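You operate a simulated robot arm through the tools that you are given. There is no shell and no other tool. Be economical: measure what you need, move in short steps, check, and stop when the job is done.

You are at the controls of a simulated two-armed robot. One attempt, no reset.

## Task
Wipe up the spill on the top of the rack bench with the cream rag and put it back.

The check looks at the end state, three seconds after you hand in, the way a careful person would. Anything else that was tipped, shoved, dropped, spilled or broken makes it a failure.

## Robot
Two 6-joint arms with two-finger parallel grippers on one trunk, on a base that drives. Base frame: it is fixed to the floor where the robot stands at the start and does not move with it; the origin is under the middle of the robot, x ahead of it, y to its left, z up; the surface under the hand at the start is at about z = 0.85. Lengths are in m, angles in rad, forces in N, time in s.
The left shoulder is at the start at [0.28, 0.185, 1.055], the right one opposite. With the tool pointing down near the work surface each hand reaches from about 0.56 to 0.94 m from the robot's upright axis, wherever it stands, measured 20 degrees to its own side. Payload 1.57 kg a hand.
The tool frame of a hand sits at the grasp point between the pads (the TCP): z along the fingers, y along the line on which they close. The tips reach 0.03 m beyond it. The gripper opens to 0.08 m. The fingers are 0.017 m wide and 0.012 m thick; the gripper's body (0.04 by 0.082 m) begins 0.08 m behind the TCP.
Orientation is told as [roll, pitch, yaw] about the base's x, y, z axes, in that order, counted from this pose: with the fingers straight down and closing along the base's y, the tool's x points along the base's -x, its y along +y and its z along -z.

## Interface
- The arms move only by the tool jog_arm. It takes "left_plan", "right_plan" or both (then of equal length, played together; a hand with none holds still); each is a list of rows, each an object of numbers (a shift or turn left out is 0, a gripper value left out holds the last): "tx", "ty", "tz": the shift along the tool's x, y, z in cm; "wx", "wy", "wz": the turn, a rotation vector about the tool's x, y, z in rad; "claw": the opening, from 0 (shut) to 1 (fully open). In form: [{"tx": .., "ty": .., "tz": .., "wx": .., "wy": .., "wz": .., "claw": ..}, ...]. A call has 1 to 20 rows; each row shifts and turns the commanded pose from where the row before left it, along the tool's axes as they then stand. A row lasts 0.2 s, in which the tool goes at most 0.05 m and 0.15 rad; a call with a longer step from one row to the next is refused whole, and so is a gripper value outside its range. A pose out of reach is approached as far as the arm can. The call stops where the force on the tool passes 40 N (or 10 N more than at its start, if that is more) or the arm is blocked; 0.2 s more then pass. Each finger travels about 0.153 m/s and halts on what it meets, pressing with about 42 N; the grip force reading is that of the motor and also rises with nothing between the fingers. The clock runs only during rows and for 0.2 s after the last one: add rows that do not move to give the fingers time. It gives the time, the measured TCP pose, the force on the tool (base axes), the opening and the grip force at its end, in the units of the frame above (readings bear some noise), with the torque about the TCP (base axes, N m) and any sound that the robot's microphone picked up.
- Cameras (640 x 400 px; columns grow to the right, rows downward): "scene" is now at [0.2368, 0.0132, 1.4961]; the picture's right is [0.18, -0.98, 0.00], its down [-0.72, -0.13, -0.68] and it looks along [0.67, 0.12, -0.73] (base axes); focal length 258 px, centre (320, 200). "left" rides on the left gripper at [0.072, 0.007, -0.122] in its tool frame; the picture's right is [-0.09, 1.00, 0.00], its down [-0.84, -0.08, -0.54] and it looks along [-0.54, -0.05, 0.84] (tool axes); focal length 238 px, centre (320, 200). "right" rides on the right gripper at [0.072, -0.007, -0.122] in its tool frame; the picture's right is [0.09, 1.00, 0.00], its down [-0.84, 0.08, -0.54] and it looks along [-0.54, 0.05, 0.84] (tool axes); focal length 238 px, centre (320, 200). There is no depth. A picture from a camera that has moved, and an enlarged one, comes with that camera's place and axes in the base frame and with its lens.
- get_image(camera): a new picture of that camera. It takes no simulated time.
- slide_trunk(by): slides the trunk up (or, below 0, down) by that many m; the arms and the scene camera ride with it, the base frame stays. It gives what a move gives, with no picture.
- roll_base(legs): drives the robot by 1 to 6 legs, each [ahead, turn to the left] in m and rad, along the robot's own axes; the way and the turn of a leg run together, so that a leg with both is an arc; at most 1.5 m and 3.142 rad a leg. The arms and the cameras ride along, it lands a little off, and it stops where it bumps. It gives what a move gives.
- head_to(pan, tilt): turns the head with the scene camera to pan (to the left, within 1.501 rad either way) and tilt (down, from -0.506 to 1.204), counted from straight ahead of the robot. It gives what a move gives.
- close_up(camera, box): a new picture of the part [left, top, right, bottom] of that camera's present view, enlarged. It takes no simulated time.
- hand_in(): hands the job in; it is judged then, once.

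Go step by step. Nothing tells you exact positions but the pictures and the camera data: compare them with the known pose of the tool, close in by small moves and look again before you grip or let go. The budget is 120 turns and 108 pictures, counting those below and the enlarged ones. Unless the task says otherwise, let go and move clear before handing in, and close with one line.

The tools are called after ">>>" as name(argument=value, ...) on one line, values as JSON. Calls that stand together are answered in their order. jog_arm: Moves the arms, as the interface text tells. Its arguments: {"type":"object","properties":{"left_plan":{"type":"array","items":{"type":"object","properties":{"tx":{"type":"number"},"ty":{"type":"number"},"tz":{"type":"number"},"wx":{"type":"number"},"wy":{"type":"number"},"wz":{"type":"number"},"claw":{"type":"number"}}}},"right_plan":{"type":"array","items":{"type":"object","properties":{"tx":{"type":"number"},"ty":{"type":"number"},"tz":{"type":"number"},"wx":{"type":"number"},"wy":{"type":"number"},"wz":{"type":"number"},"claw":{"type":"number"}}}}},"required":[]} The other tools are called the same way: slide_trunk (by) slides the trunk up or down; roll_base (legs) drives the base; head_to (pan, tilt) turns the head that bears the scene camera; get_image (camera) takes a picture; close_up (camera, box) takes an enlarged picture of a part of a camera's view; hand_in () hands the job in.

At the start:

```text
time: 0.0
left_tool_pos: [0.5377, 0.2865, 1.1408]
left_tool_rot: [0.002, 0.002, 0.0]
left_wrist_force: [-0.4, 0.1, 0.2]
left_wrist_torque: [0.01, 0.01, 0.02]
left_grip_width: 0.0803
left_grip_force: 0.1
right_tool_pos: [0.5445, -0.2236, 1.22]
right_tool_rot: [0.0, -0.001, -0.001]
right_wrist_force: [0.6, 0.1, -0.2]
right_wrist_torque: [0.0, 0.0, 0.01]
right_grip_width: 0.0798
right_grip_force: 0.1
trunk travel left (down, up): [-0.75, 0.24]
robot x, y, heading: [-0.003, -0.001, 0.005]
head pan, tilt: [0.183, 0.82]
```

scene: 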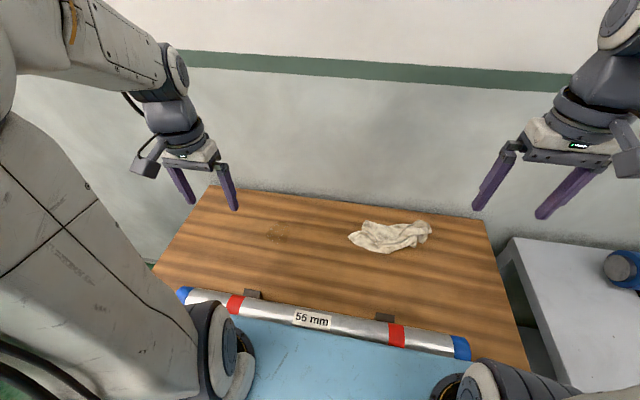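
right: 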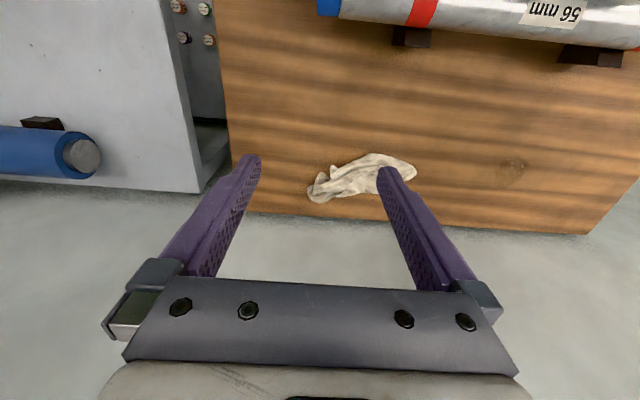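
left: 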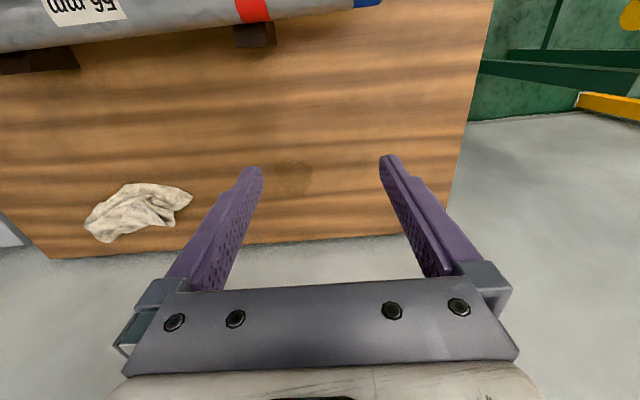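

I see a wooden bench with a bar resting in brackets, a cream rag, and a faint brownish spill to the rag's left. I'll look closer and around before moving.

>>> close_up(camera="scene", box=[140, 170, 460, 370])

>>> head_to(pan=-0.6, tilt=0.6)

>>> get_image(camera="scene")

>>> head_to(pan=0.9, tilt=0.6)

>>> get_image(camera="scene")

>>> head_to(pan=0.0, tilt=0.95)

>>> get_image(camera="scene")

```text
2.00 times, centred on (300, 270) of scene
camera zoom: at [0.2368, 0.0132, 1.4961], right [0.18, -0.98, 0.0], down [-0.72, -0.13, -0.68], along [0.67, 0.12, -0.73], focal length 515 px, centre (360, 60)
```

zoom: 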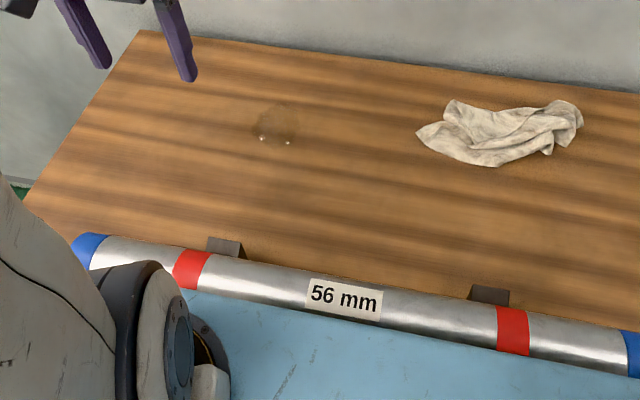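

```text
time: 1.1
left_tool_pos: [0.537, 0.285, 1.1403]
left_tool_rot: [0.003, 0.001, 0.001]
left_wrist_force: [0.2, -0.4, -0.5]
left_wrist_torque: [-0.02, -0.02, -0.02]
left_grip_width: 0.08
left_grip_force: 0.0
right_tool_pos: [0.5441, -0.2236, 1.22]
right_tool_rot: [0.0, 0.001, -0.002]
right_wrist_force: [-0.4, 0.0, 0.3]
right_wrist_torque: [0.04, 0.01, -0.01]
right_grip_width: 0.0798
right_grip_force: 0.2
trunk travel left (down, up): [-0.75, 0.24]
robot x, y, heading: [-0.0006, -0.0001, -0.004]
head pan, tilt: [-0.6, 0.6]
```

```text
103 pictures are left
camera scene: at [0.2314, -0.0512, 1.5146], right [-0.56, -0.83, 0.0], down [-0.47, 0.32, -0.82], along [0.68, -0.47, -0.57], focal length 258 px, centre (320, 200)
```

scene: 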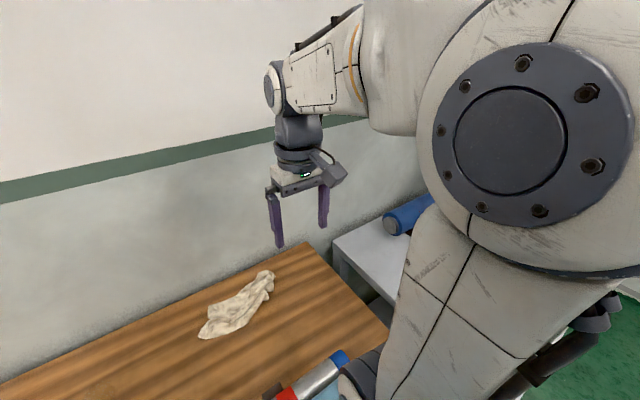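

```text
time: 2.7
left_tool_pos: [0.5373, 0.2868, 1.1402]
left_tool_rot: [0.002, 0.002, 0.0]
left_wrist_force: [-0.3, -0.4, 0.7]
left_wrist_torque: [0.01, -0.01, -0.04]
left_grip_width: 0.08
left_grip_force: 0.2
right_tool_pos: [0.5438, -0.2242, 1.22]
right_tool_rot: [-0.001, -0.001, 0.0]
right_wrist_force: [-0.6, 0.0, 0.8]
right_wrist_torque: [0.02, -0.01, 0.02]
right_grip_width: 0.0802
right_grip_force: 0.1
trunk travel left (down, up): [-0.75, 0.24]
robot x, y, heading: [0.0021, 0.0003, 0.001]
head pan, tilt: [0.901, 0.6]
```

```text
102 pictures are left
camera scene: at [0.2133, 0.0679, 1.5147], right [0.78, -0.62, 0.0], down [-0.35, -0.44, -0.83], along [0.51, 0.65, -0.56], focal length 258 px, centre (320, 200)
```

scene: 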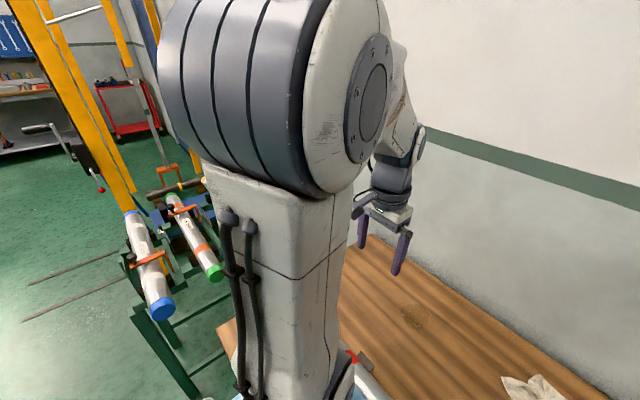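

```text
time: 3.9
left_tool_pos: [0.538, 0.2869, 1.14]
left_tool_rot: [0.002, 0.004, 0.001]
left_wrist_force: [-0.6, 0.0, -0.3]
left_wrist_torque: [0.02, 0.0, 0.0]
left_grip_width: 0.0802
left_grip_force: 0.1
right_tool_pos: [0.5444, -0.2234, 1.22]
right_tool_rot: [0.0, 0.0, 0.001]
right_wrist_force: [1.0, 0.0, -0.1]
right_wrist_torque: [-0.01, -0.01, 0.0]
right_grip_width: 0.0797
right_grip_force: 0.1
trunk travel left (down, up): [-0.75, 0.24]
robot x, y, heading: [0.0007, -0.0031, -0.001]
head pan, tilt: [0.0, 0.949]
```

```text
101 pictures are left
camera scene: at [0.2311, -0.0012, 1.4863], right [0.0, -1.0, 0.0], down [-0.81, 0.0, -0.58], along [0.58, 0.0, -0.81], focal length 258 px, centre (320, 200)
```

scene: 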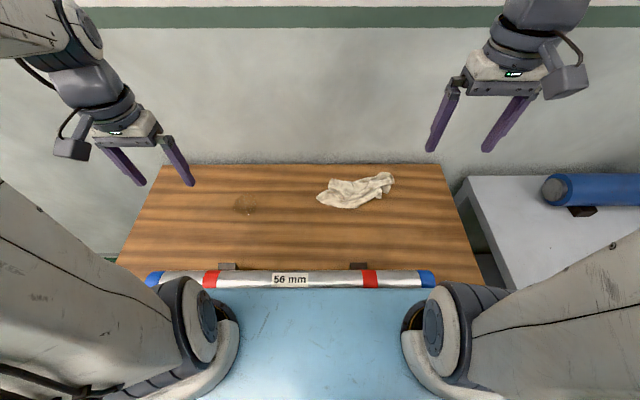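

The spill is at about (0.67, 0.22), and the rag is centred near (0.72, -0.11) on the z≈0.85 top. I'll move the right arm aside and use the left hand for the job, taking a look at the spill on the way.

>>> jog_arm(right_plan=[{"ty": -4}, {"ty": -4}, {"ty": -4}, {"ty": -4}, {"ty": -4}], left_plan=[{"tx": -1, "ty": -1, "tz": 2}, {"tx": -1, "ty": -1, "tz": 2}, {"tx": -1, "ty": -1, "tz": 2}, {"tx": -1, "ty": -1, "tz": 1}, {"tx": 0}])

>>> get_image(camera="left")

>>> close_up(camera="scene", box=[160, 150, 440, 290])

```text
time: 5.1
left_tool_pos: [0.5779, 0.2453, 1.0704]
left_tool_rot: [0.0, 0.001, 0.0]
left_wrist_force: [0.0, 0.1, 1.0]
left_wrist_torque: [-0.01, 0.01, -0.04]
left_grip_width: 0.0798
left_grip_force: 0.0
right_tool_pos: [0.5446, -0.4238, 1.2193]
right_tool_rot: [-0.001, 0.001, 0.001]
right_wrist_force: [0.5, -0.6, 0.9]
right_wrist_torque: [0.0, -0.01, -0.01]
right_grip_width: 0.0802
right_grip_force: 0.0
trunk travel left (down, up): [-0.75, 0.24]
robot x, y, heading: [-0.0011, 0.0, -0.003]
head pan, tilt: [0.0, 0.949]
```

```text
100 pictures are left
camera left: at [0.5062, 0.2538, 1.1932], right [0.09, 1.0, 0.0], down [0.84, -0.08, 0.54], along [0.54, -0.05, -0.84], focal length 238 px, centre (320, 200)
```

left: 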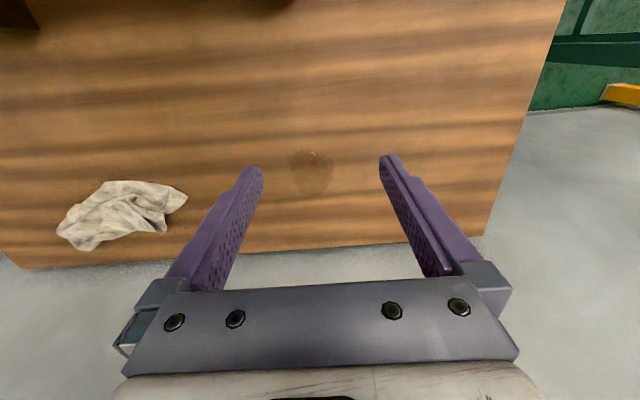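

```text
2.29 times, centred on (300, 220) of scene
camera zoom: at [0.2312, -0.0012, 1.4862], right [0.0, -1.0, 0.0], down [-0.81, 0.0, -0.58], along [0.58, 0.0, -0.81], focal length 589 px, centre (366, 154)
```

zoom: 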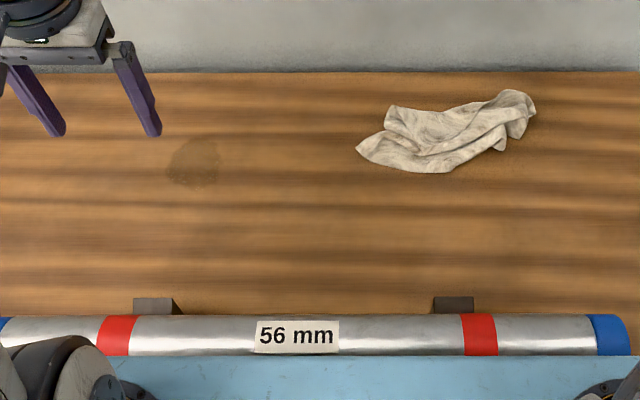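

The two views agree: the spill is centred at about (0.673, 0.225), roughly 7 cm wide, on the z≈0.85 top. Next I'll go above the rag and inspect it for a grip.

>>> jog_arm(left_plan=[{"tx": -0.8, "ty": -3.6}, {"tx": -0.8, "ty": -3.6}, {"tx": -0.8, "ty": -3.6}, {"tx": -0.8, "ty": -3.6}, {"tx": -0.8, "ty": -3.6}, {"tx": -0.8, "ty": -3.6}, {"tx": -0.8, "ty": -3.6}, {"tx": -0.8, "ty": -3.6}, {"tx": -0.8, "ty": -3.6}, {"tx": -0.8, "ty": -2.5}, {"tx": 0}])

>>> get_image(camera="left")

>>> get_image(camera="scene")

```text
time: 7.5
left_tool_pos: [0.6578, -0.1033, 1.0683]
left_tool_rot: [0.003, 0.002, 0.0]
left_wrist_force: [0.0, 0.2, 0.0]
left_wrist_torque: [0.02, 0.0, 0.0]
left_grip_width: 0.0804
left_grip_force: 0.1
right_tool_pos: [0.5443, -0.4236, 1.2193]
right_tool_rot: [0.0, 0.001, -0.001]
right_wrist_force: [0.8, -0.5, -0.2]
right_wrist_torque: [0.01, 0.0, 0.02]
right_grip_width: 0.0799
right_grip_force: 0.1
trunk travel left (down, up): [-0.75, 0.24]
robot x, y, heading: [0.0019, 0.0009, 0.0]
head pan, tilt: [0.0, 0.949]
```

```text
98 pictures are left
camera left: at [0.586, -0.0966, 1.1929], right [0.09, 1.0, 0.0], down [0.84, -0.08, 0.54], along [0.54, -0.05, -0.84], focal length 238 px, centre (320, 200)
```

left: 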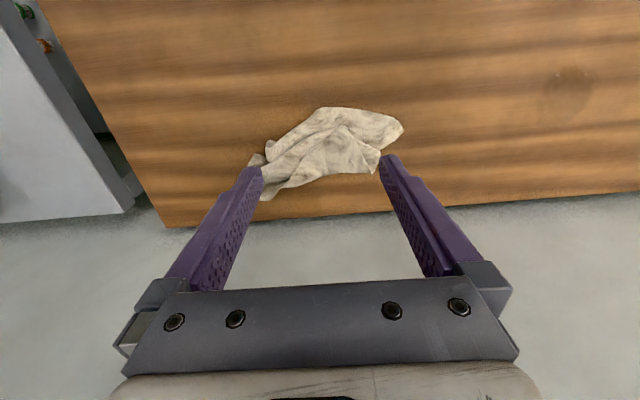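

```text
97 pictures are left
camera scene: at [0.2312, -0.0015, 1.4862], right [0.0, -1.0, 0.0], down [-0.81, 0.0, -0.58], along [0.58, 0.0, -0.81], focal length 258 px, centre (320, 200)
```

scene: 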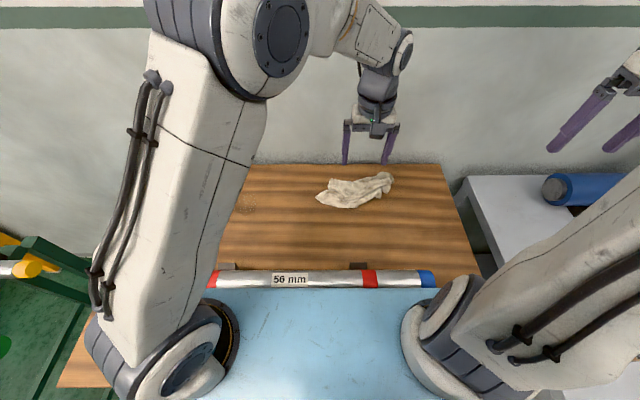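

The arm is clear of everything. I'll turn the hand so it pinches across the rag's short side and centre it above, then look again.

>>> jog_arm(left_plan=[{"tx": -2, "wz": 0.145}, {"tx": -2, "wz": 0.145}, {"wz": 0.145}, {"wz": 0.145}, {"wz": 0.145}, {"wz": 0.145}, {"wz": 0.145}, {"wz": 0.145}, {"wz": 0.13}, {}])

>>> get_image(camera="left")

>>> get_image(camera="scene")

```text
time: 9.7
left_tool_pos: [0.6971, -0.1059, 1.0687]
left_tool_rot: [-0.002, 0.001, -1.293]
left_wrist_force: [-0.5, -0.3, 0.3]
left_wrist_torque: [0.0, 0.0, 0.01]
left_grip_width: 0.0798
left_grip_force: 0.1
right_tool_pos: [0.5444, -0.4244, 1.2197]
right_tool_rot: [-0.001, 0.001, 0.0]
right_wrist_force: [0.0, 0.0, 0.6]
right_wrist_torque: [-0.01, -0.02, -0.03]
right_grip_width: 0.0802
right_grip_force: 0.0
trunk travel left (down, up): [-0.75, 0.24]
robot x, y, heading: [-0.0017, 0.0039, 0.003]
head pan, tilt: [0.0, 0.949]
```

```text
96 pictures are left
camera left: at [0.6845, -0.0343, 1.1924], right [0.98, 0.19, 0.0], down [0.16, -0.83, 0.54], along [0.1, -0.53, -0.84], focal length 238 px, centre (320, 200)
```

left: 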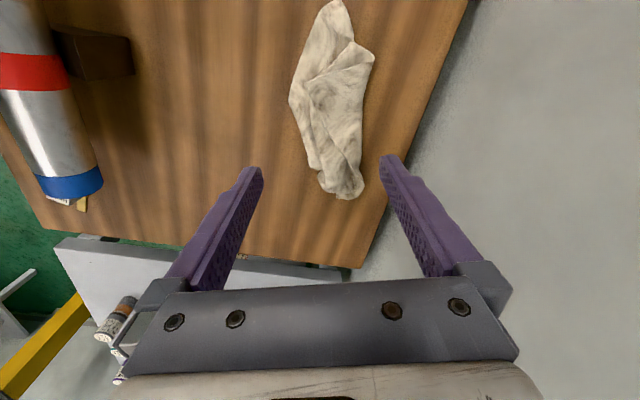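

```text
95 pictures are left
camera scene: at [0.2311, -0.0014, 1.4863], right [0.0, -1.0, 0.0], down [-0.81, 0.0, -0.58], along [0.58, 0.0, -0.81], focal length 258 px, centre (320, 200)
```

scene: 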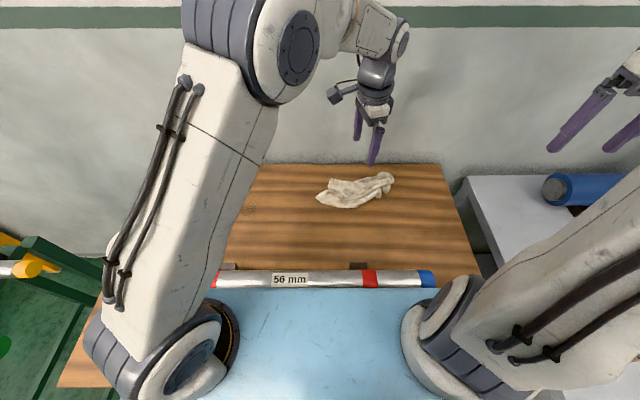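

The rag narrows to about 7 cm near (0.735, -0.163), which fits between the fingers. I'll move over it, come down partway and check the alignment.

>>> jog_arm(left_plan=[{"tx": -2.2, "ty": 0.7}, {"tx": -2.2, "ty": 0.7}, {"tx": -2.1, "ty": 0.7}, {"tz": 3}, {"tz": 3}, {"tz": 3}, {"tz": 2}, {}])

>>> get_image(camera="left")

>>> close_up(camera="scene", box=[290, 80, 450, 240])

```text
time: 11.5
left_tool_pos: [0.7357, -0.1615, 0.9587]
left_tool_rot: [-0.001, 0.002, -1.291]
left_wrist_force: [0.0, -0.3, -0.2]
left_wrist_torque: [-0.03, 0.01, -0.03]
left_grip_width: 0.0802
left_grip_force: 0.1
right_tool_pos: [0.5431, -0.4234, 1.2189]
right_tool_rot: [0.002, 0.0, -0.001]
right_wrist_force: [0.0, -0.1, -0.2]
right_wrist_torque: [-0.01, -0.02, -0.03]
right_grip_width: 0.0799
right_grip_force: 0.0
trunk travel left (down, up): [-0.75, 0.24]
robot x, y, heading: [-0.0008, 0.0001, 0.003]
head pan, tilt: [0.0, 0.949]
```

```text
94 pictures are left
camera left: at [0.7219, -0.0904, 1.0818], right [0.98, 0.19, 0.0], down [0.16, -0.83, 0.54], along [0.1, -0.53, -0.84], focal length 238 px, centre (320, 200)
```

left: 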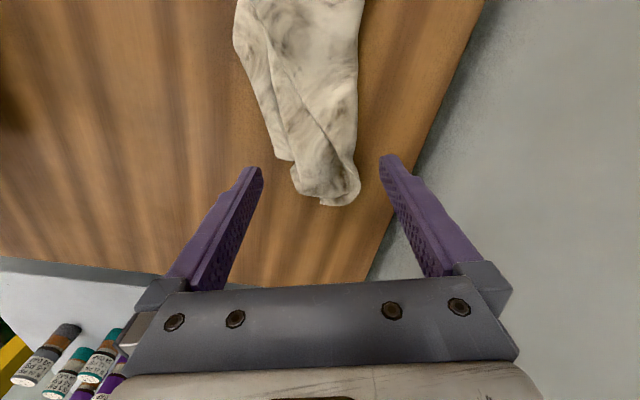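

```text
2.50 times, centred on (370, 160) of scene
camera zoom: at [0.2312, -0.0014, 1.4862], right [0.0, -1.0, 0.0], down [-0.81, 0.0, -0.58], along [0.58, 0.0, -0.81], focal length 644 px, centre (195, 300)
```

zoom: 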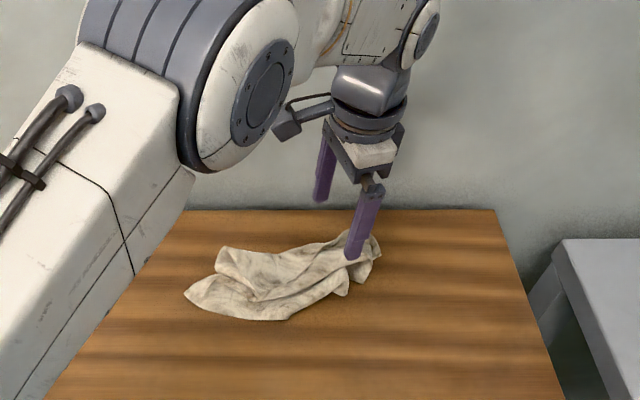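

The rag is nearly centred between the fingers. I'll shift slightly towards the narrower end and lower the hand until the tips are just above the wood.

>>> jog_arm(left_plan=[{"tx": -1.6, "ty": 0.4}, {"tz": 2}, {"tz": 2}, {"tz": 1.5}, {"tz": 1}, {"tz": 0.7}, {}])

>>> get_image(camera="left")

>>> close_up(camera="scene", box=[290, 80, 450, 240])

```text
time: 13.1
left_tool_pos: [0.7443, -0.1754, 0.8865]
left_tool_rot: [-0.002, 0.0, -1.289]
left_wrist_force: [-0.7, -0.3, 0.0]
left_wrist_torque: [0.02, 0.0, 0.01]
left_grip_width: 0.0801
left_grip_force: 0.1
right_tool_pos: [0.5429, -0.4235, 1.2199]
right_tool_rot: [0.001, 0.0, -0.001]
right_wrist_force: [-0.1, 0.7, -0.5]
right_wrist_torque: [0.02, -0.04, -0.03]
right_grip_width: 0.08
right_grip_force: 0.0
trunk travel left (down, up): [-0.75, 0.24]
robot x, y, heading: [-0.0016, -0.0007, 0.005]
head pan, tilt: [0.0, 0.949]
```

```text
92 pictures are left
camera left: at [0.7302, -0.1048, 1.0099], right [0.98, 0.19, 0.0], down [0.16, -0.83, 0.54], along [0.1, -0.53, -0.84], focal length 238 px, centre (320, 200)
```

left: 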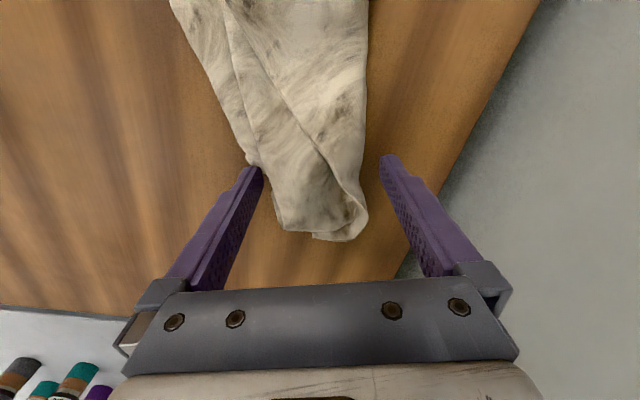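

```text
2.50 times, centred on (370, 160) of scene
camera zoom: at [0.2312, -0.0014, 1.4863], right [0.0, -1.0, 0.0], down [-0.81, 0.0, -0.58], along [0.58, 0.0, -0.81], focal length 644 px, centre (195, 300)
```

zoom: 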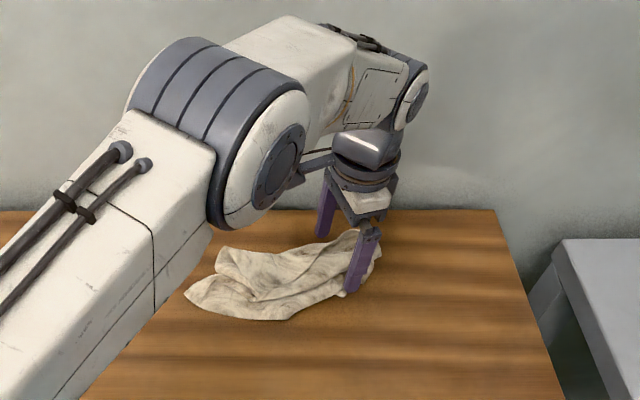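

The fingers straddle the rag neck with the tips about 6 mm above the top. I'll go down another 3 mm and close.

>>> jog_arm(left_plan=[{"tz": 0.3}, {"claw": 0.6}, {"claw": 0.3}, {"claw": 0}, {}, {}])

>>> get_image(camera="left")

```text
time: 14.5
left_tool_pos: [0.7444, -0.177, 0.8849]
left_tool_rot: [0.0, 0.001, -1.291]
left_wrist_force: [-0.2, -0.1, 5.4]
left_wrist_torque: [-0.01, 0.02, 0.01]
left_grip_width: 0.0047
left_grip_force: 25.5
right_tool_pos: [0.5442, -0.4239, 1.2189]
right_tool_rot: [-0.001, 0.0, -0.001]
right_wrist_force: [0.5, 0.1, 0.6]
right_wrist_torque: [0.0, 0.03, -0.01]
right_grip_width: 0.0801
right_grip_force: 0.1
trunk travel left (down, up): [-0.75, 0.24]
robot x, y, heading: [-0.0001, 0.0014, 0.002]
head pan, tilt: [0.0, 0.949]
```

```text
90 pictures are left
camera left: at [0.7299, -0.1048, 1.0075], right [0.98, 0.19, 0.0], down [0.16, -0.83, 0.54], along [0.1, -0.53, -0.84], focal length 238 px, centre (320, 200)
```

left: 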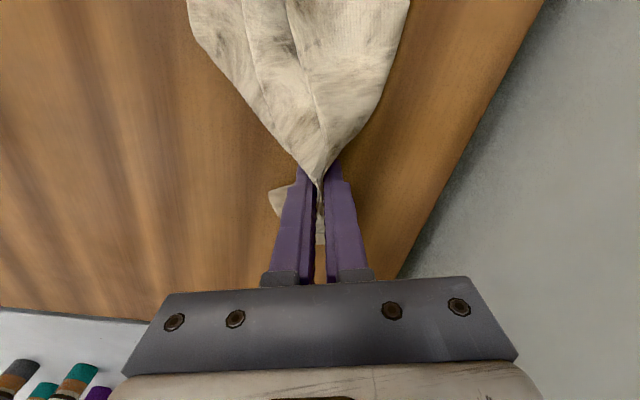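

The cloth is gripped. I'll lift it, confirm that it comes along, and carry it over the spill.

>>> jog_arm(left_plan=[{"tz": -2}, {"tz": -3}, {"tz": -3.5}, {"tz": -3.5}, {"tz": -3.5}, {"tz": -3.5}, {"tx": 2}, {"tx": 4, "ty": 0.5}, {"tx": 4, "ty": 0.5}, {"tx": 4, "ty": 0.5}, {"tx": 4, "ty": 0.5}, {"tx": 4, "ty": 0.5}, {"tx": 4, "ty": 0.5}, {"tx": 4, "ty": 0.5}, {"tx": 4, "ty": 0.5}, {"tx": 4, "ty": 0.2}, {"tx": 2.6}, {}, {}])

>>> get_image(camera="left")

>>> get_image(camera="scene")

```text
time: 18.5
left_tool_pos: [0.6717, 0.2252, 1.0745]
left_tool_rot: [-0.001, 0.002, -1.292]
left_wrist_force: [-0.5, -0.1, 0.2]
left_wrist_torque: [-0.01, -0.02, 0.01]
left_grip_width: 0.0047
left_grip_force: 25.1
right_tool_pos: [0.5434, -0.4234, 1.2194]
right_tool_rot: [0.0, 0.001, 0.0]
right_wrist_force: [-0.3, -0.4, 0.6]
right_wrist_torque: [0.02, -0.01, -0.02]
right_grip_width: 0.0799
right_grip_force: 0.1
trunk travel left (down, up): [-0.75, 0.24]
robot x, y, heading: [0.0002, 0.0024, 0.001]
head pan, tilt: [0.0, 0.949]
```

```text
89 pictures are left
camera left: at [0.658, 0.2975, 1.1985], right [0.98, 0.19, 0.0], down [0.16, -0.83, 0.54], along [0.1, -0.53, -0.84], focal length 238 px, centre (320, 200)
```

left: 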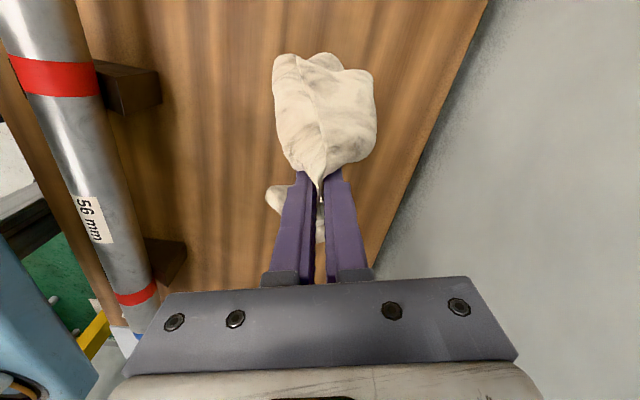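

```text
88 pictures are left
camera scene: at [0.2311, -0.0013, 1.4863], right [0.0, -1.0, 0.0], down [-0.81, 0.0, -0.58], along [0.58, 0.0, -0.81], focal length 258 px, centre (320, 200)
```

scene: 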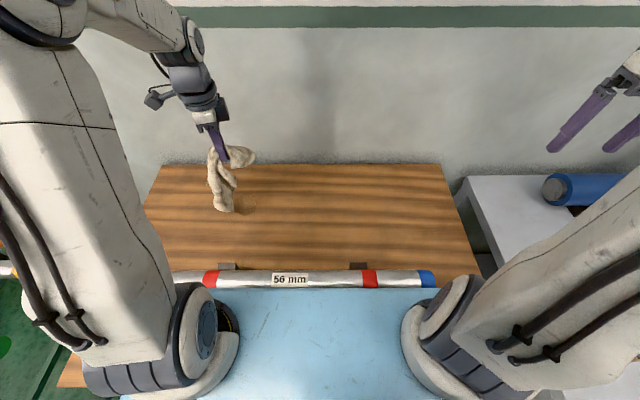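

The rag hangs from the fingers right at the spill. I'll lower it onto the spot until the cloth is pressed on the top.

>>> jog_arm(left_plan=[{"tz": 3}, {"tz": 3}, {"tz": 3}, {"tz": 3}, {"tz": 3}, {"tz": 2}, {"tz": 1}, {"tz": 0.5}, {}])

>>> get_image(camera="left")

>>> close_up(camera="scene", box=[140, 110, 340, 290])

```text
time: 20.5
left_tool_pos: [0.6726, 0.2261, 0.8887]
left_tool_rot: [-0.003, 0.002, -1.288]
left_wrist_force: [-1.3, -0.3, -0.1]
left_wrist_torque: [0.06, 0.03, -0.01]
left_grip_width: 0.0048
left_grip_force: 24.8
right_tool_pos: [0.5446, -0.4239, 1.22]
right_tool_rot: [0.0, 0.0, -0.002]
right_wrist_force: [-0.3, 0.3, -0.3]
right_wrist_torque: [-0.01, 0.02, -0.03]
right_grip_width: 0.08
right_grip_force: 0.0
trunk travel left (down, up): [-0.75, 0.24]
robot x, y, heading: [-0.0007, -0.0047, 0.001]
head pan, tilt: [0.0, 0.949]
```

```text
87 pictures are left
camera left: at [0.6582, 0.2974, 1.0131], right [0.98, 0.19, 0.0], down [0.16, -0.83, 0.54], along [0.1, -0.53, -0.84], focal length 238 px, centre (320, 200)
```

left: 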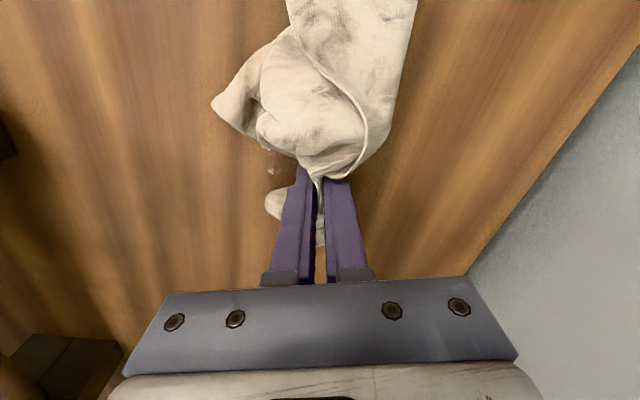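

```text
2.22 times, centred on (240, 200) of scene
camera zoom: at [0.2312, -0.0013, 1.4863], right [0.0, -1.0, 0.0], down [-0.81, 0.0, -0.58], along [0.58, 0.0, -0.81], focal length 572 px, centre (498, 200)
```

zoom: 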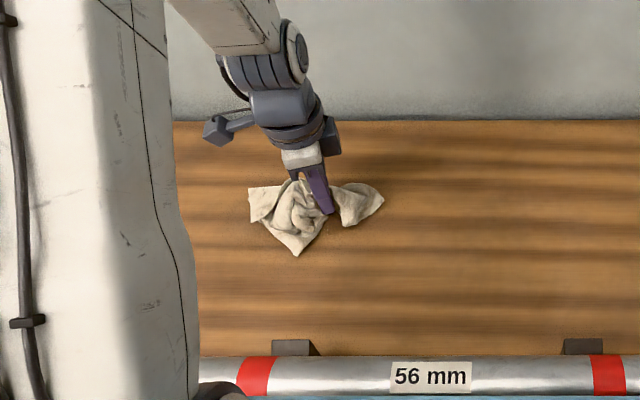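

The rag lies bunched on the spot, with a bit of the spill showing beside it. I'll press slightly and wipe in overlapping strokes.

>>> jog_arm(left_plan=[{"tz": 0.3}, {"tx": -2.5}, {"tx": -2.5}, {"tx": -2.5}, {"ty": -2.5}, {"tx": 2.5}, {"tx": 2.5}, {"tx": 2.5}, {"tx": 2.5}, {"ty": 2}, {"tx": -2.5}, {"tx": -2.5}, {"tx": -2.5}, {"tx": -2.5}, {"ty": 2}, {"tx": 2.5}, {"tx": 2.5}, {"tx": 2.5}, {"tx": 2.5}, {}])

>>> get_image(camera="left")

>>> close_up(camera="scene", box=[140, 110, 340, 290])

```text
time: 24.7
left_tool_pos: [0.6792, 0.2542, 0.8871]
left_tool_rot: [-0.001, 0.002, -1.29]
left_wrist_force: [0.3, -1.1, -0.1]
left_wrist_torque: [0.01, -0.01, 0.0]
left_grip_width: 0.0045
left_grip_force: 25.1
right_tool_pos: [0.5436, -0.4234, 1.2204]
right_tool_rot: [0.0, 0.0, 0.001]
right_wrist_force: [0.6, 0.3, 0.2]
right_wrist_torque: [-0.01, 0.02, -0.03]
right_grip_width: 0.0801
right_grip_force: 0.0
trunk travel left (down, up): [-0.75, 0.24]
robot x, y, heading: [-0.0021, 0.0031, 0.002]
head pan, tilt: [0.0, 0.949]
```

```text
85 pictures are left
camera left: at [0.6653, 0.3251, 1.01], right [0.98, 0.19, 0.0], down [0.16, -0.83, 0.54], along [0.1, -0.53, -0.84], focal length 238 px, centre (320, 200)
```

left: 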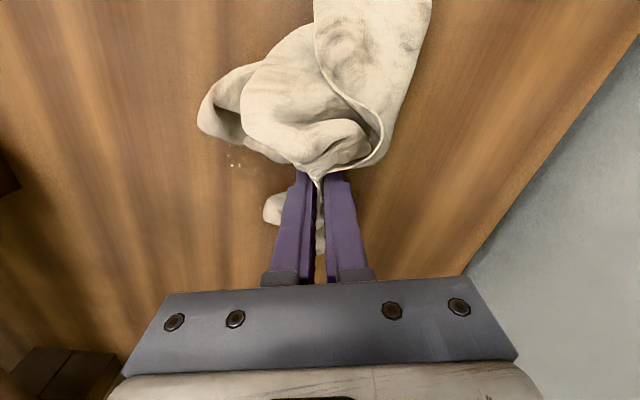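

```text
2.22 times, centred on (240, 200) of scene
camera zoom: at [0.2311, -0.0012, 1.4863], right [0.0, -1.0, 0.0], down [-0.81, 0.0, -0.58], along [0.58, 0.0, -0.81], focal length 572 px, centre (498, 200)
```

zoom: 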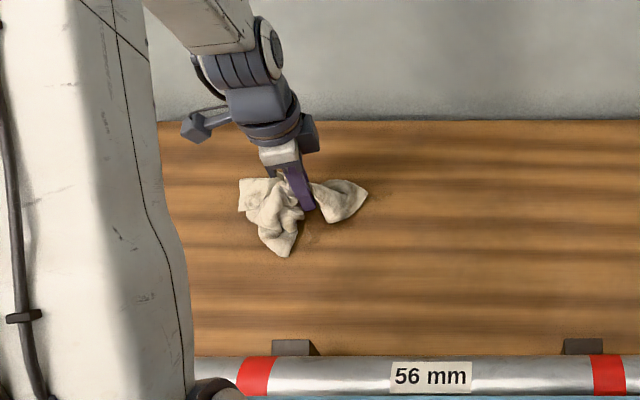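

I'll lift the rag to check what's left of the spill.

>>> jog_arm(left_plan=[{"tz": -3}, {"tz": -4}, {"tz": -4}, {"tz": -4}, {"tx": -4}, {"tx": -4}, {"tx": -4}, {"tx": -4}, {}])

>>> close_up(camera="scene", box=[170, 150, 330, 250])

```text
time: 26.7
left_tool_pos: [0.7253, 0.1, 1.0365]
left_tool_rot: [0.0, 0.003, -1.289]
left_wrist_force: [-0.1, 0.4, -0.7]
left_wrist_torque: [0.02, 0.0, 0.01]
left_grip_width: 0.0046
left_grip_force: 25.1
right_tool_pos: [0.5432, -0.4235, 1.219]
right_tool_rot: [-0.001, -0.001, 0.001]
right_wrist_force: [-0.3, -0.1, 1.0]
right_wrist_torque: [0.06, 0.01, -0.03]
right_grip_width: 0.08
right_grip_force: 0.2
trunk travel left (down, up): [-0.75, 0.24]
robot x, y, heading: [-0.0015, 0.0007, -0.002]
head pan, tilt: [0.0, 0.949]
```

```text
4.00 times, centred on (250, 200) of scene
camera zoom: at [0.2312, -0.0016, 1.4862], right [0.0, -1.0, 0.0], down [-0.81, 0.0, -0.58], along [0.58, 0.0, -0.81], focal length 1030 px, centre (600, 200)
```

zoom: 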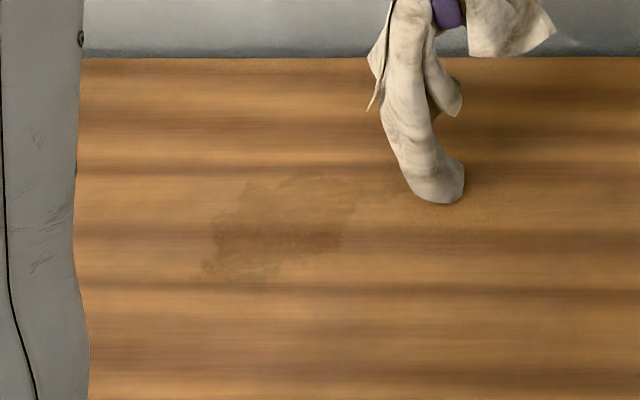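

Most of the film has spread out thinner, to about x 0.61–0.71 and y 0.17–0.31, so it needs more pressure and more strokes. I'll wipe again along y, pressing harder.

>>> jog_arm(left_plan=[{"tx": 2, "ty": -2.8}, {"tx": 2, "ty": -2.8, "tz": 2}, {"tz": 4}, {"tz": 4}, {"tx": 1.5, "ty": 0.4, "tz": 3}, {"tx": 2.4, "ty": 0.7, "tz": 1.6}, {"tx": 2.4, "ty": 0.7, "tz": 0.7}, {"tx": 2.4, "ty": 0.7}, {"tx": 2.4, "ty": 0.7}, {"tx": 2.4, "ty": 0.7}, {"tx": 2.4, "ty": 0.7}, {}])

>>> get_image(camera="left")

>>> close_up(camera="scene", box=[170, 150, 330, 250])

```text
time: 29.3
left_tool_pos: [0.6578, 0.2869, 0.8845]
left_tool_rot: [0.001, 0.003, -1.291]
left_wrist_force: [-0.1, -12.7, 33.6]
left_wrist_torque: [-0.16, 0.13, 0.05]
left_grip_width: 0.0049
left_grip_force: 24.4
right_tool_pos: [0.5432, -0.4239, 1.2199]
right_tool_rot: [0.001, 0.001, -0.001]
right_wrist_force: [-0.4, -0.1, 0.4]
right_wrist_torque: [-0.03, 0.01, -0.01]
right_grip_width: 0.0799
right_grip_force: 0.1
trunk travel left (down, up): [-0.75, 0.24]
robot x, y, heading: [-0.0008, 0.0009, 0.004]
head pan, tilt: [0.0, 0.949]
```

```text
82 pictures are left
camera left: at [0.644, 0.3591, 1.009], right [0.98, 0.19, 0.0], down [0.16, -0.83, 0.54], along [0.1, -0.53, -0.84], focal length 238 px, centre (320, 200)
```

left: 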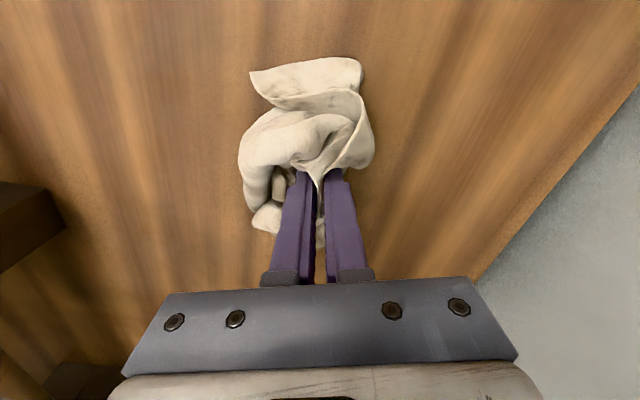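

```text
4.00 times, centred on (250, 200) of scene
camera zoom: at [0.2298, -0.0026, 1.4866], right [0.0, -1.0, 0.0], down [-0.81, 0.0, -0.58], along [0.58, 0.0, -0.81], focal length 1030 px, centre (600, 200)
```

zoom: 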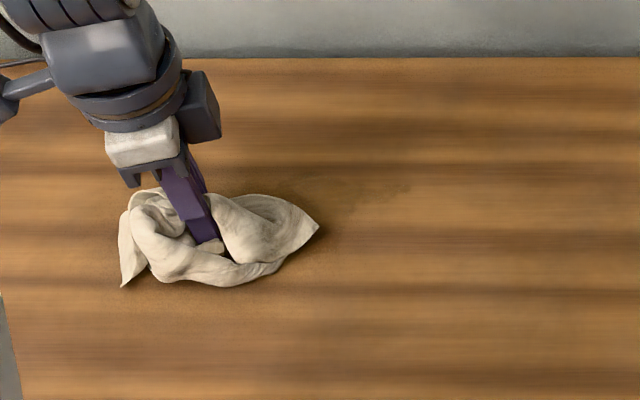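

Now the tips press the cloth firmly at about 34 N. I'll ease off slightly and do back-and-forth strokes covering the whole smear.

>>> jog_arm(left_plan=[{"tx": -0.55, "ty": 1.9, "tz": -0.1}, {"tx": -2.9, "ty": -0.82}, {"tx": -2.9, "ty": -0.82}, {"tx": -2.9, "ty": -0.82}, {"tx": -2.9, "ty": -0.82}, {"tx": -2.9, "ty": -0.82}, {"tx": -0.55, "ty": 1.9}, {"tx": 2.9, "ty": 0.82}, {"tx": 2.9, "ty": 0.82}, {"tx": 2.9, "ty": 0.82}, {"tx": 2.9, "ty": 0.82}, {"tx": 2.9, "ty": 0.82}, {"tx": 0.8, "ty": -2.8}, {"tx": 0.8, "ty": -2.8}, {"tx": -2.9, "ty": -0.82}, {"tx": -2.9, "ty": -0.82}, {"tx": -2.9, "ty": -0.82}, {"tx": -2.9, "ty": -0.82}, {"tx": -2.9, "ty": -0.82}])

>>> close_up(camera="scene", box=[170, 150, 330, 250])

```text
time: 33.3
left_tool_pos: [0.6383, 0.1368, 0.8839]
left_tool_rot: [-0.003, 0.002, -1.291]
left_wrist_force: [0.4, -0.8, 2.0]
left_wrist_torque: [-0.01, 0.02, -0.01]
left_grip_width: 0.0047
left_grip_force: 26.0
right_tool_pos: [0.5448, -0.4233, 1.2198]
right_tool_rot: [0.001, 0.001, 0.0]
right_wrist_force: [0.3, 0.1, 0.0]
right_wrist_torque: [0.01, -0.02, 0.01]
right_grip_width: 0.0799
right_grip_force: 0.0
trunk travel left (down, up): [-0.75, 0.24]
robot x, y, heading: [-0.0002, -0.0012, 0.004]
head pan, tilt: [0.0, 0.949]
```

```text
4.00 times, centred on (250, 200) of scene
camera zoom: at [0.2311, -0.0012, 1.4863], right [0.0, -1.0, 0.0], down [-0.81, 0.0, -0.58], along [0.58, 0.0, -0.81], focal length 1030 px, centre (600, 200)
```

zoom: 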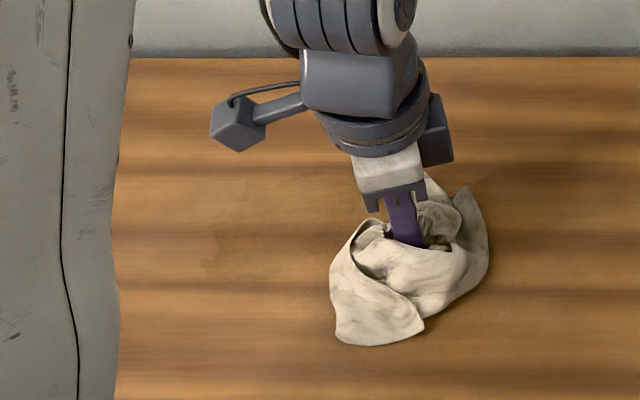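

The smear is much fainter already. I'll do another round of strokes, including the front and left edges.

>>> jog_arm(left_plan=[{"tx": 2.9, "ty": 0.82}, {"tx": 2.9, "ty": 0.82}, {"tx": 2.9, "ty": 0.82}, {"tx": 2.9, "ty": 0.82}, {"tx": 2.9, "ty": 0.82}, {"tx": 2.9, "ty": 0.82}, {"tx": 0.4, "ty": -1.5}, {"tx": -2.9, "ty": -0.82}, {"tx": -2.9, "ty": -0.82}, {"tx": -2.9, "ty": -0.82}, {"tx": -2.9, "ty": -0.82}, {"tx": -2.9, "ty": -0.82}, {"tx": -0.8, "ty": 2.8}, {"tx": -0.4, "ty": 1.5}, {"tx": 2.9, "ty": 0.82}, {"tx": 2.9, "ty": 0.82}, {"tx": 2.9, "ty": 0.82}, {"tx": 2.9, "ty": 0.82}, {"tx": 2.9, "ty": 0.82}])

>>> jog_arm(left_plan=[{"tx": -0.6, "ty": 2}, {"tx": -2.9, "ty": -0.82}, {"tx": -2.9, "ty": -0.82}, {"tx": -2.9, "ty": -0.82}, {"tx": -2.9, "ty": -0.82}, {"tx": -2.9, "ty": -0.82}, {"tx": -2.9, "ty": -0.82, "tz": -3}, {"tz": -4, "tx": -2}, {"tz": -4, "tx": -3}, {"tz": -4, "tx": -3}, {}])

>>> close_up(camera="scene", box=[170, 150, 330, 250])

```text
time: 37.3
left_tool_pos: [0.6706, 0.3188, 0.8841]
left_tool_rot: [-0.001, 0.002, -1.291]
left_wrist_force: [0.2, 0.3, 1.7]
left_wrist_torque: [0.03, 0.0, 0.01]
left_grip_width: 0.0047
left_grip_force: 25.6
right_tool_pos: [0.5436, -0.4237, 1.22]
right_tool_rot: [0.001, 0.0, 0.001]
right_wrist_force: [-0.6, -0.3, -0.9]
right_wrist_torque: [0.04, 0.0, 0.0]
right_grip_width: 0.0801
right_grip_force: 0.0
trunk travel left (down, up): [-0.75, 0.24]
robot x, y, heading: [0.0013, -0.0005, -0.003]
head pan, tilt: [0.0, 0.949]
```

```text
time: 39.7
left_tool_pos: [0.7141, 0.0585, 1.0351]
left_tool_rot: [-0.001, 0.004, -1.288]
left_wrist_force: [0.0, -0.8, -0.3]
left_wrist_torque: [0.02, -0.02, -0.03]
left_grip_width: 0.0046
left_grip_force: 25.1
right_tool_pos: [0.5443, -0.4238, 1.2197]
right_tool_rot: [-0.001, 0.0, 0.001]
right_wrist_force: [0.1, 1.0, 0.0]
right_wrist_torque: [-0.01, -0.02, -0.04]
right_grip_width: 0.0802
right_grip_force: 0.0
trunk travel left (down, up): [-0.75, 0.24]
robot x, y, heading: [-0.0014, -0.0046, 0.002]
head pan, tilt: [0.0, 0.949]
```

```text
4.00 times, centred on (250, 200) of scene
camera zoom: at [0.231, -0.0016, 1.4863], right [0.0, -1.0, 0.0], down [-0.81, 0.0, -0.58], along [0.58, 0.0, -0.81], focal length 1030 px, centre (600, 200)
```

zoom: 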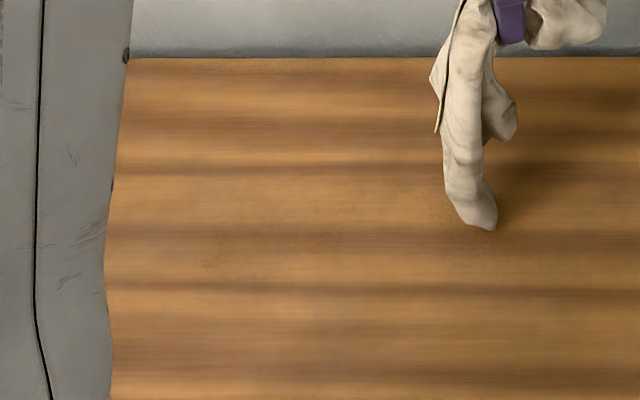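

The top looks nearly clean. I'll check more closely from two scales.

>>> close_up(camera="scene", box=[195, 175, 275, 225])

>>> get_image(camera="scene")

>>> get_image(camera="right")

```text
8.00 times, centred on (235, 200) of scene
camera zoom: at [0.231, -0.0016, 1.4863], right [0.0, -1.0, 0.0], down [-0.81, 0.0, -0.58], along [0.58, 0.0, -0.81], focal length 2060 px, centre (1000, 200)
```

zoom: 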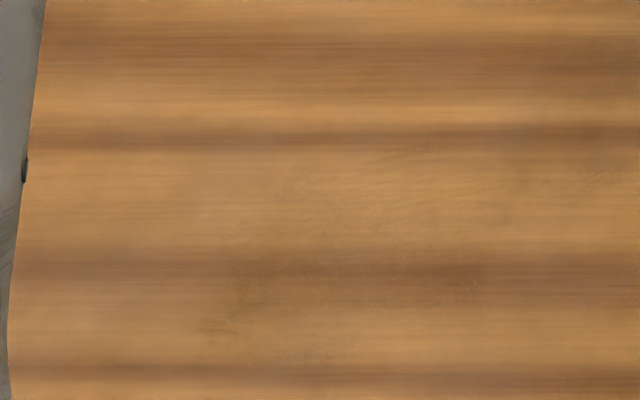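

```text
77 pictures are left
camera scene: at [0.231, -0.0016, 1.4863], right [0.0, -1.0, 0.0], down [-0.81, 0.0, -0.58], along [0.58, 0.0, -0.81], focal length 258 px, centre (320, 200)
```

scene: 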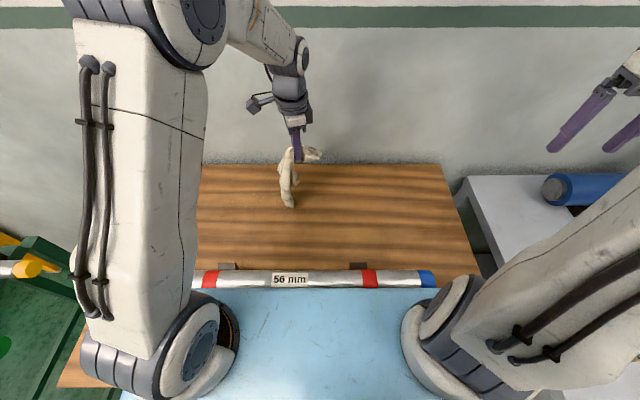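

```text
76 pictures are left
camera right: at [0.4708, -0.4301, 1.3422], right [-0.09, 1.0, 0.0], down [0.84, 0.08, 0.54], along [0.54, 0.05, -0.84], focal length 238 px, centre (320, 200)
```

right: 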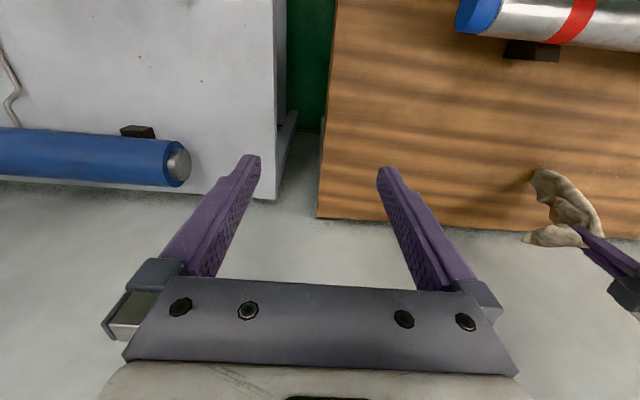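

A faint film remains at about x 0.61–0.70, y 0.17–0.31. I'll do another pressed pass.

>>> jog_arm(left_plan=[{"tx": 3.8, "ty": -2.2}, {"tx": 3.8, "ty": -2.2, "tz": 2}, {"tz": 4}, {"tz": 4}, {"tx": 1.5, "ty": 0.4, "tz": 2.8}, {"tx": 2.4, "ty": 0.7, "tz": 1.6}, {"tx": 2.4, "ty": 0.7, "tz": 0.7}, {"tx": 2.4, "ty": 0.7}, {"tx": 2.4, "ty": 0.7}, {"tx": 2.4, "ty": 0.7}, {"tx": 2.4, "ty": 0.7}, {"tx": 2.4, "ty": 0.7}, {"tx": 0.5, "ty": -1.9}, {"tx": -2.9, "ty": -0.82}, {"tx": -2.9, "ty": -0.82}, {"tx": -2.9, "ty": -0.82}, {"tx": -2.9, "ty": -0.82}, {"tx": -2.9, "ty": -0.82}])

>>> jog_arm(left_plan=[{"tx": 0.3, "ty": -1.2}, {"tx": 2.9, "ty": 0.82}, {"tx": 2.9, "ty": 0.82}, {"tx": 2.9, "ty": 0.82}, {"tx": 2.9, "ty": 0.82}, {"tx": 2.9, "ty": 0.82}, {"tx": -0.6, "ty": 2}, {"tx": -2.9, "ty": -0.82}, {"tx": -2.9, "ty": -0.82}, {"tx": -2.9, "ty": -0.82}, {"tx": -2.9, "ty": -0.82}, {"tx": -2.9, "ty": -0.82}, {"tx": -0.8, "ty": 2.8}, {"tx": 2.9, "ty": 0.82}, {"tx": 2.9, "ty": 0.82}, {"tx": 2.9, "ty": 0.82}, {"tx": 2.9, "ty": 0.82}, {"tx": 2.9, "ty": 0.82}])

>>> close_up(camera="scene", box=[170, 150, 330, 250])

```text
time: 43.7
left_tool_pos: [0.6302, 0.1618, 0.885]
left_tool_rot: [0.0, 0.003, -1.289]
left_wrist_force: [-4.0, 5.2, 21.8]
left_wrist_torque: [0.25, 0.19, -0.03]
left_grip_width: 0.0051
left_grip_force: 24.7
right_tool_pos: [0.5425, -0.4227, 1.2197]
right_tool_rot: [0.001, 0.0, 0.0]
right_wrist_force: [-1.2, 0.0, 0.5]
right_wrist_torque: [0.0, 0.02, 0.0]
right_grip_width: 0.0803
right_grip_force: 0.0
trunk travel left (down, up): [-0.75, 0.24]
robot x, y, heading: [-0.001, -0.0002, 0.006]
head pan, tilt: [0.0, 0.949]
stopped in row 18 (left hand): the force on the tool passed its limit at 41 N (the readings are from after the stop); the commanded pose is now the measured one
```

```text
time: 47.5
left_tool_pos: [0.6658, 0.31, 0.884]
left_tool_rot: [-0.001, 0.002, -1.291]
left_wrist_force: [0.2, -3.1, 13.0]
left_wrist_torque: [-0.04, 0.02, 0.03]
left_grip_width: 0.0047
left_grip_force: 25.1
right_tool_pos: [0.5434, -0.4247, 1.2199]
right_tool_rot: [0.0, -0.001, 0.002]
right_wrist_force: [0.4, -0.3, -0.6]
right_wrist_torque: [0.04, -0.04, -0.02]
right_grip_width: 0.0799
right_grip_force: 0.0
trunk travel left (down, up): [-0.75, 0.24]
robot x, y, heading: [-0.0006, -0.0049, 0.002]
head pan, tilt: [0.0, 0.949]
```

```text
4.00 times, centred on (250, 200) of scene
camera zoom: at [0.2306, -0.0019, 1.4863], right [0.0, -1.0, 0.0], down [-0.81, 0.0, -0.58], along [0.58, 0.0, -0.81], focal length 1030 px, centre (600, 200)
```

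zoom: 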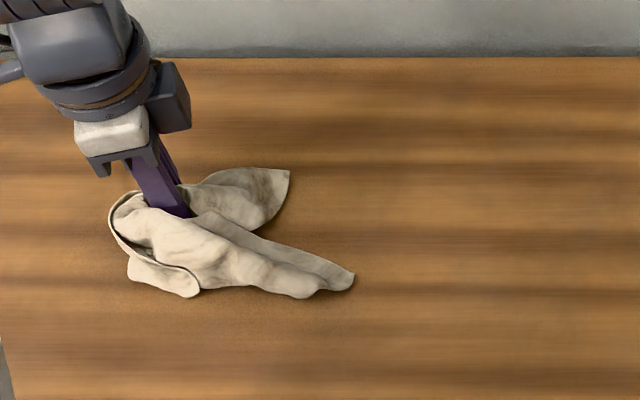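

Another sideways set of strokes will finish it, then I'll lift and compare.

>>> jog_arm(left_plan=[{"tx": -0.6, "ty": 2}, {"tx": -2.9, "ty": -0.82}, {"tx": -2.9, "ty": -0.82}, {"tx": 0.8, "ty": -2.8}, {"tx": 0.8, "ty": -2.8}, {"tx": 0.3, "ty": -1}, {"tx": -2.9, "ty": -0.82}, {"tx": -0.8, "ty": 2.8}, {"tx": -0.8, "ty": 2.8}, {"tx": -0.3, "ty": 1}, {"tx": -2.9, "ty": -0.82}, {"tx": 0.8, "ty": -2.8}, {"tx": 0.8, "ty": -2.8}, {"tx": -2.9, "ty": -0.82}, {"tz": -3}, {"tz": -4}, {"tz": -4, "tx": -4}, {"tz": -4, "tx": -4}, {"tx": -4}, {}])

>>> close_up(camera="scene", box=[170, 150, 330, 250])

>>> close_up(camera="scene", box=[195, 175, 275, 225])

```text
refused: row 17 steps farther than a row can; nothing moved
```

```text
4.00 times, centred on (250, 200) of scene
camera zoom: at [0.2306, -0.0019, 1.4863], right [0.0, -1.0, 0.0], down [-0.81, 0.0, -0.58], along [0.58, 0.0, -0.81], focal length 1030 px, centre (600, 200)
```

zoom: 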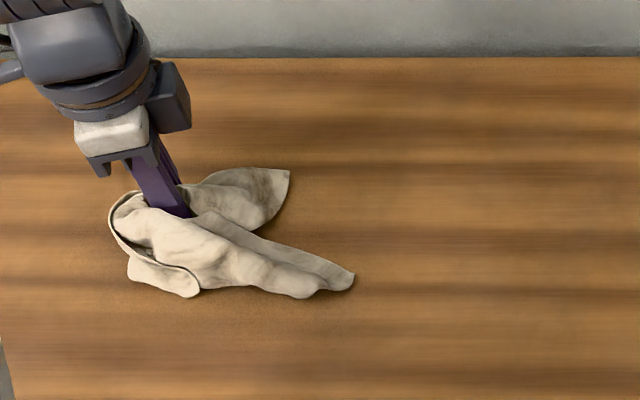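

```text
8.00 times, centred on (235, 200) of scene
camera zoom: at [0.2306, -0.0019, 1.4863], right [0.0, -1.0, 0.0], down [-0.81, 0.0, -0.58], along [0.58, 0.0, -0.81], focal length 2060 px, centre (1000, 200)
```

zoom: 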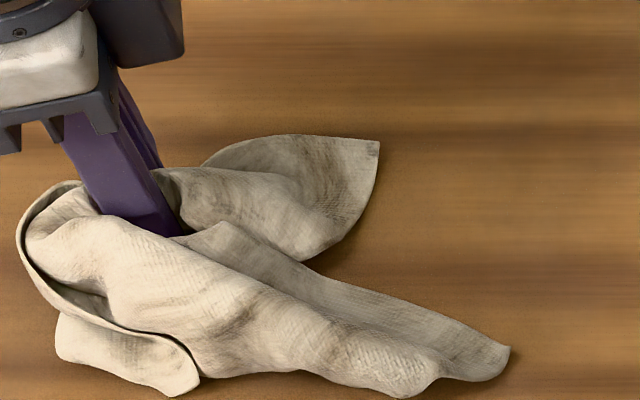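

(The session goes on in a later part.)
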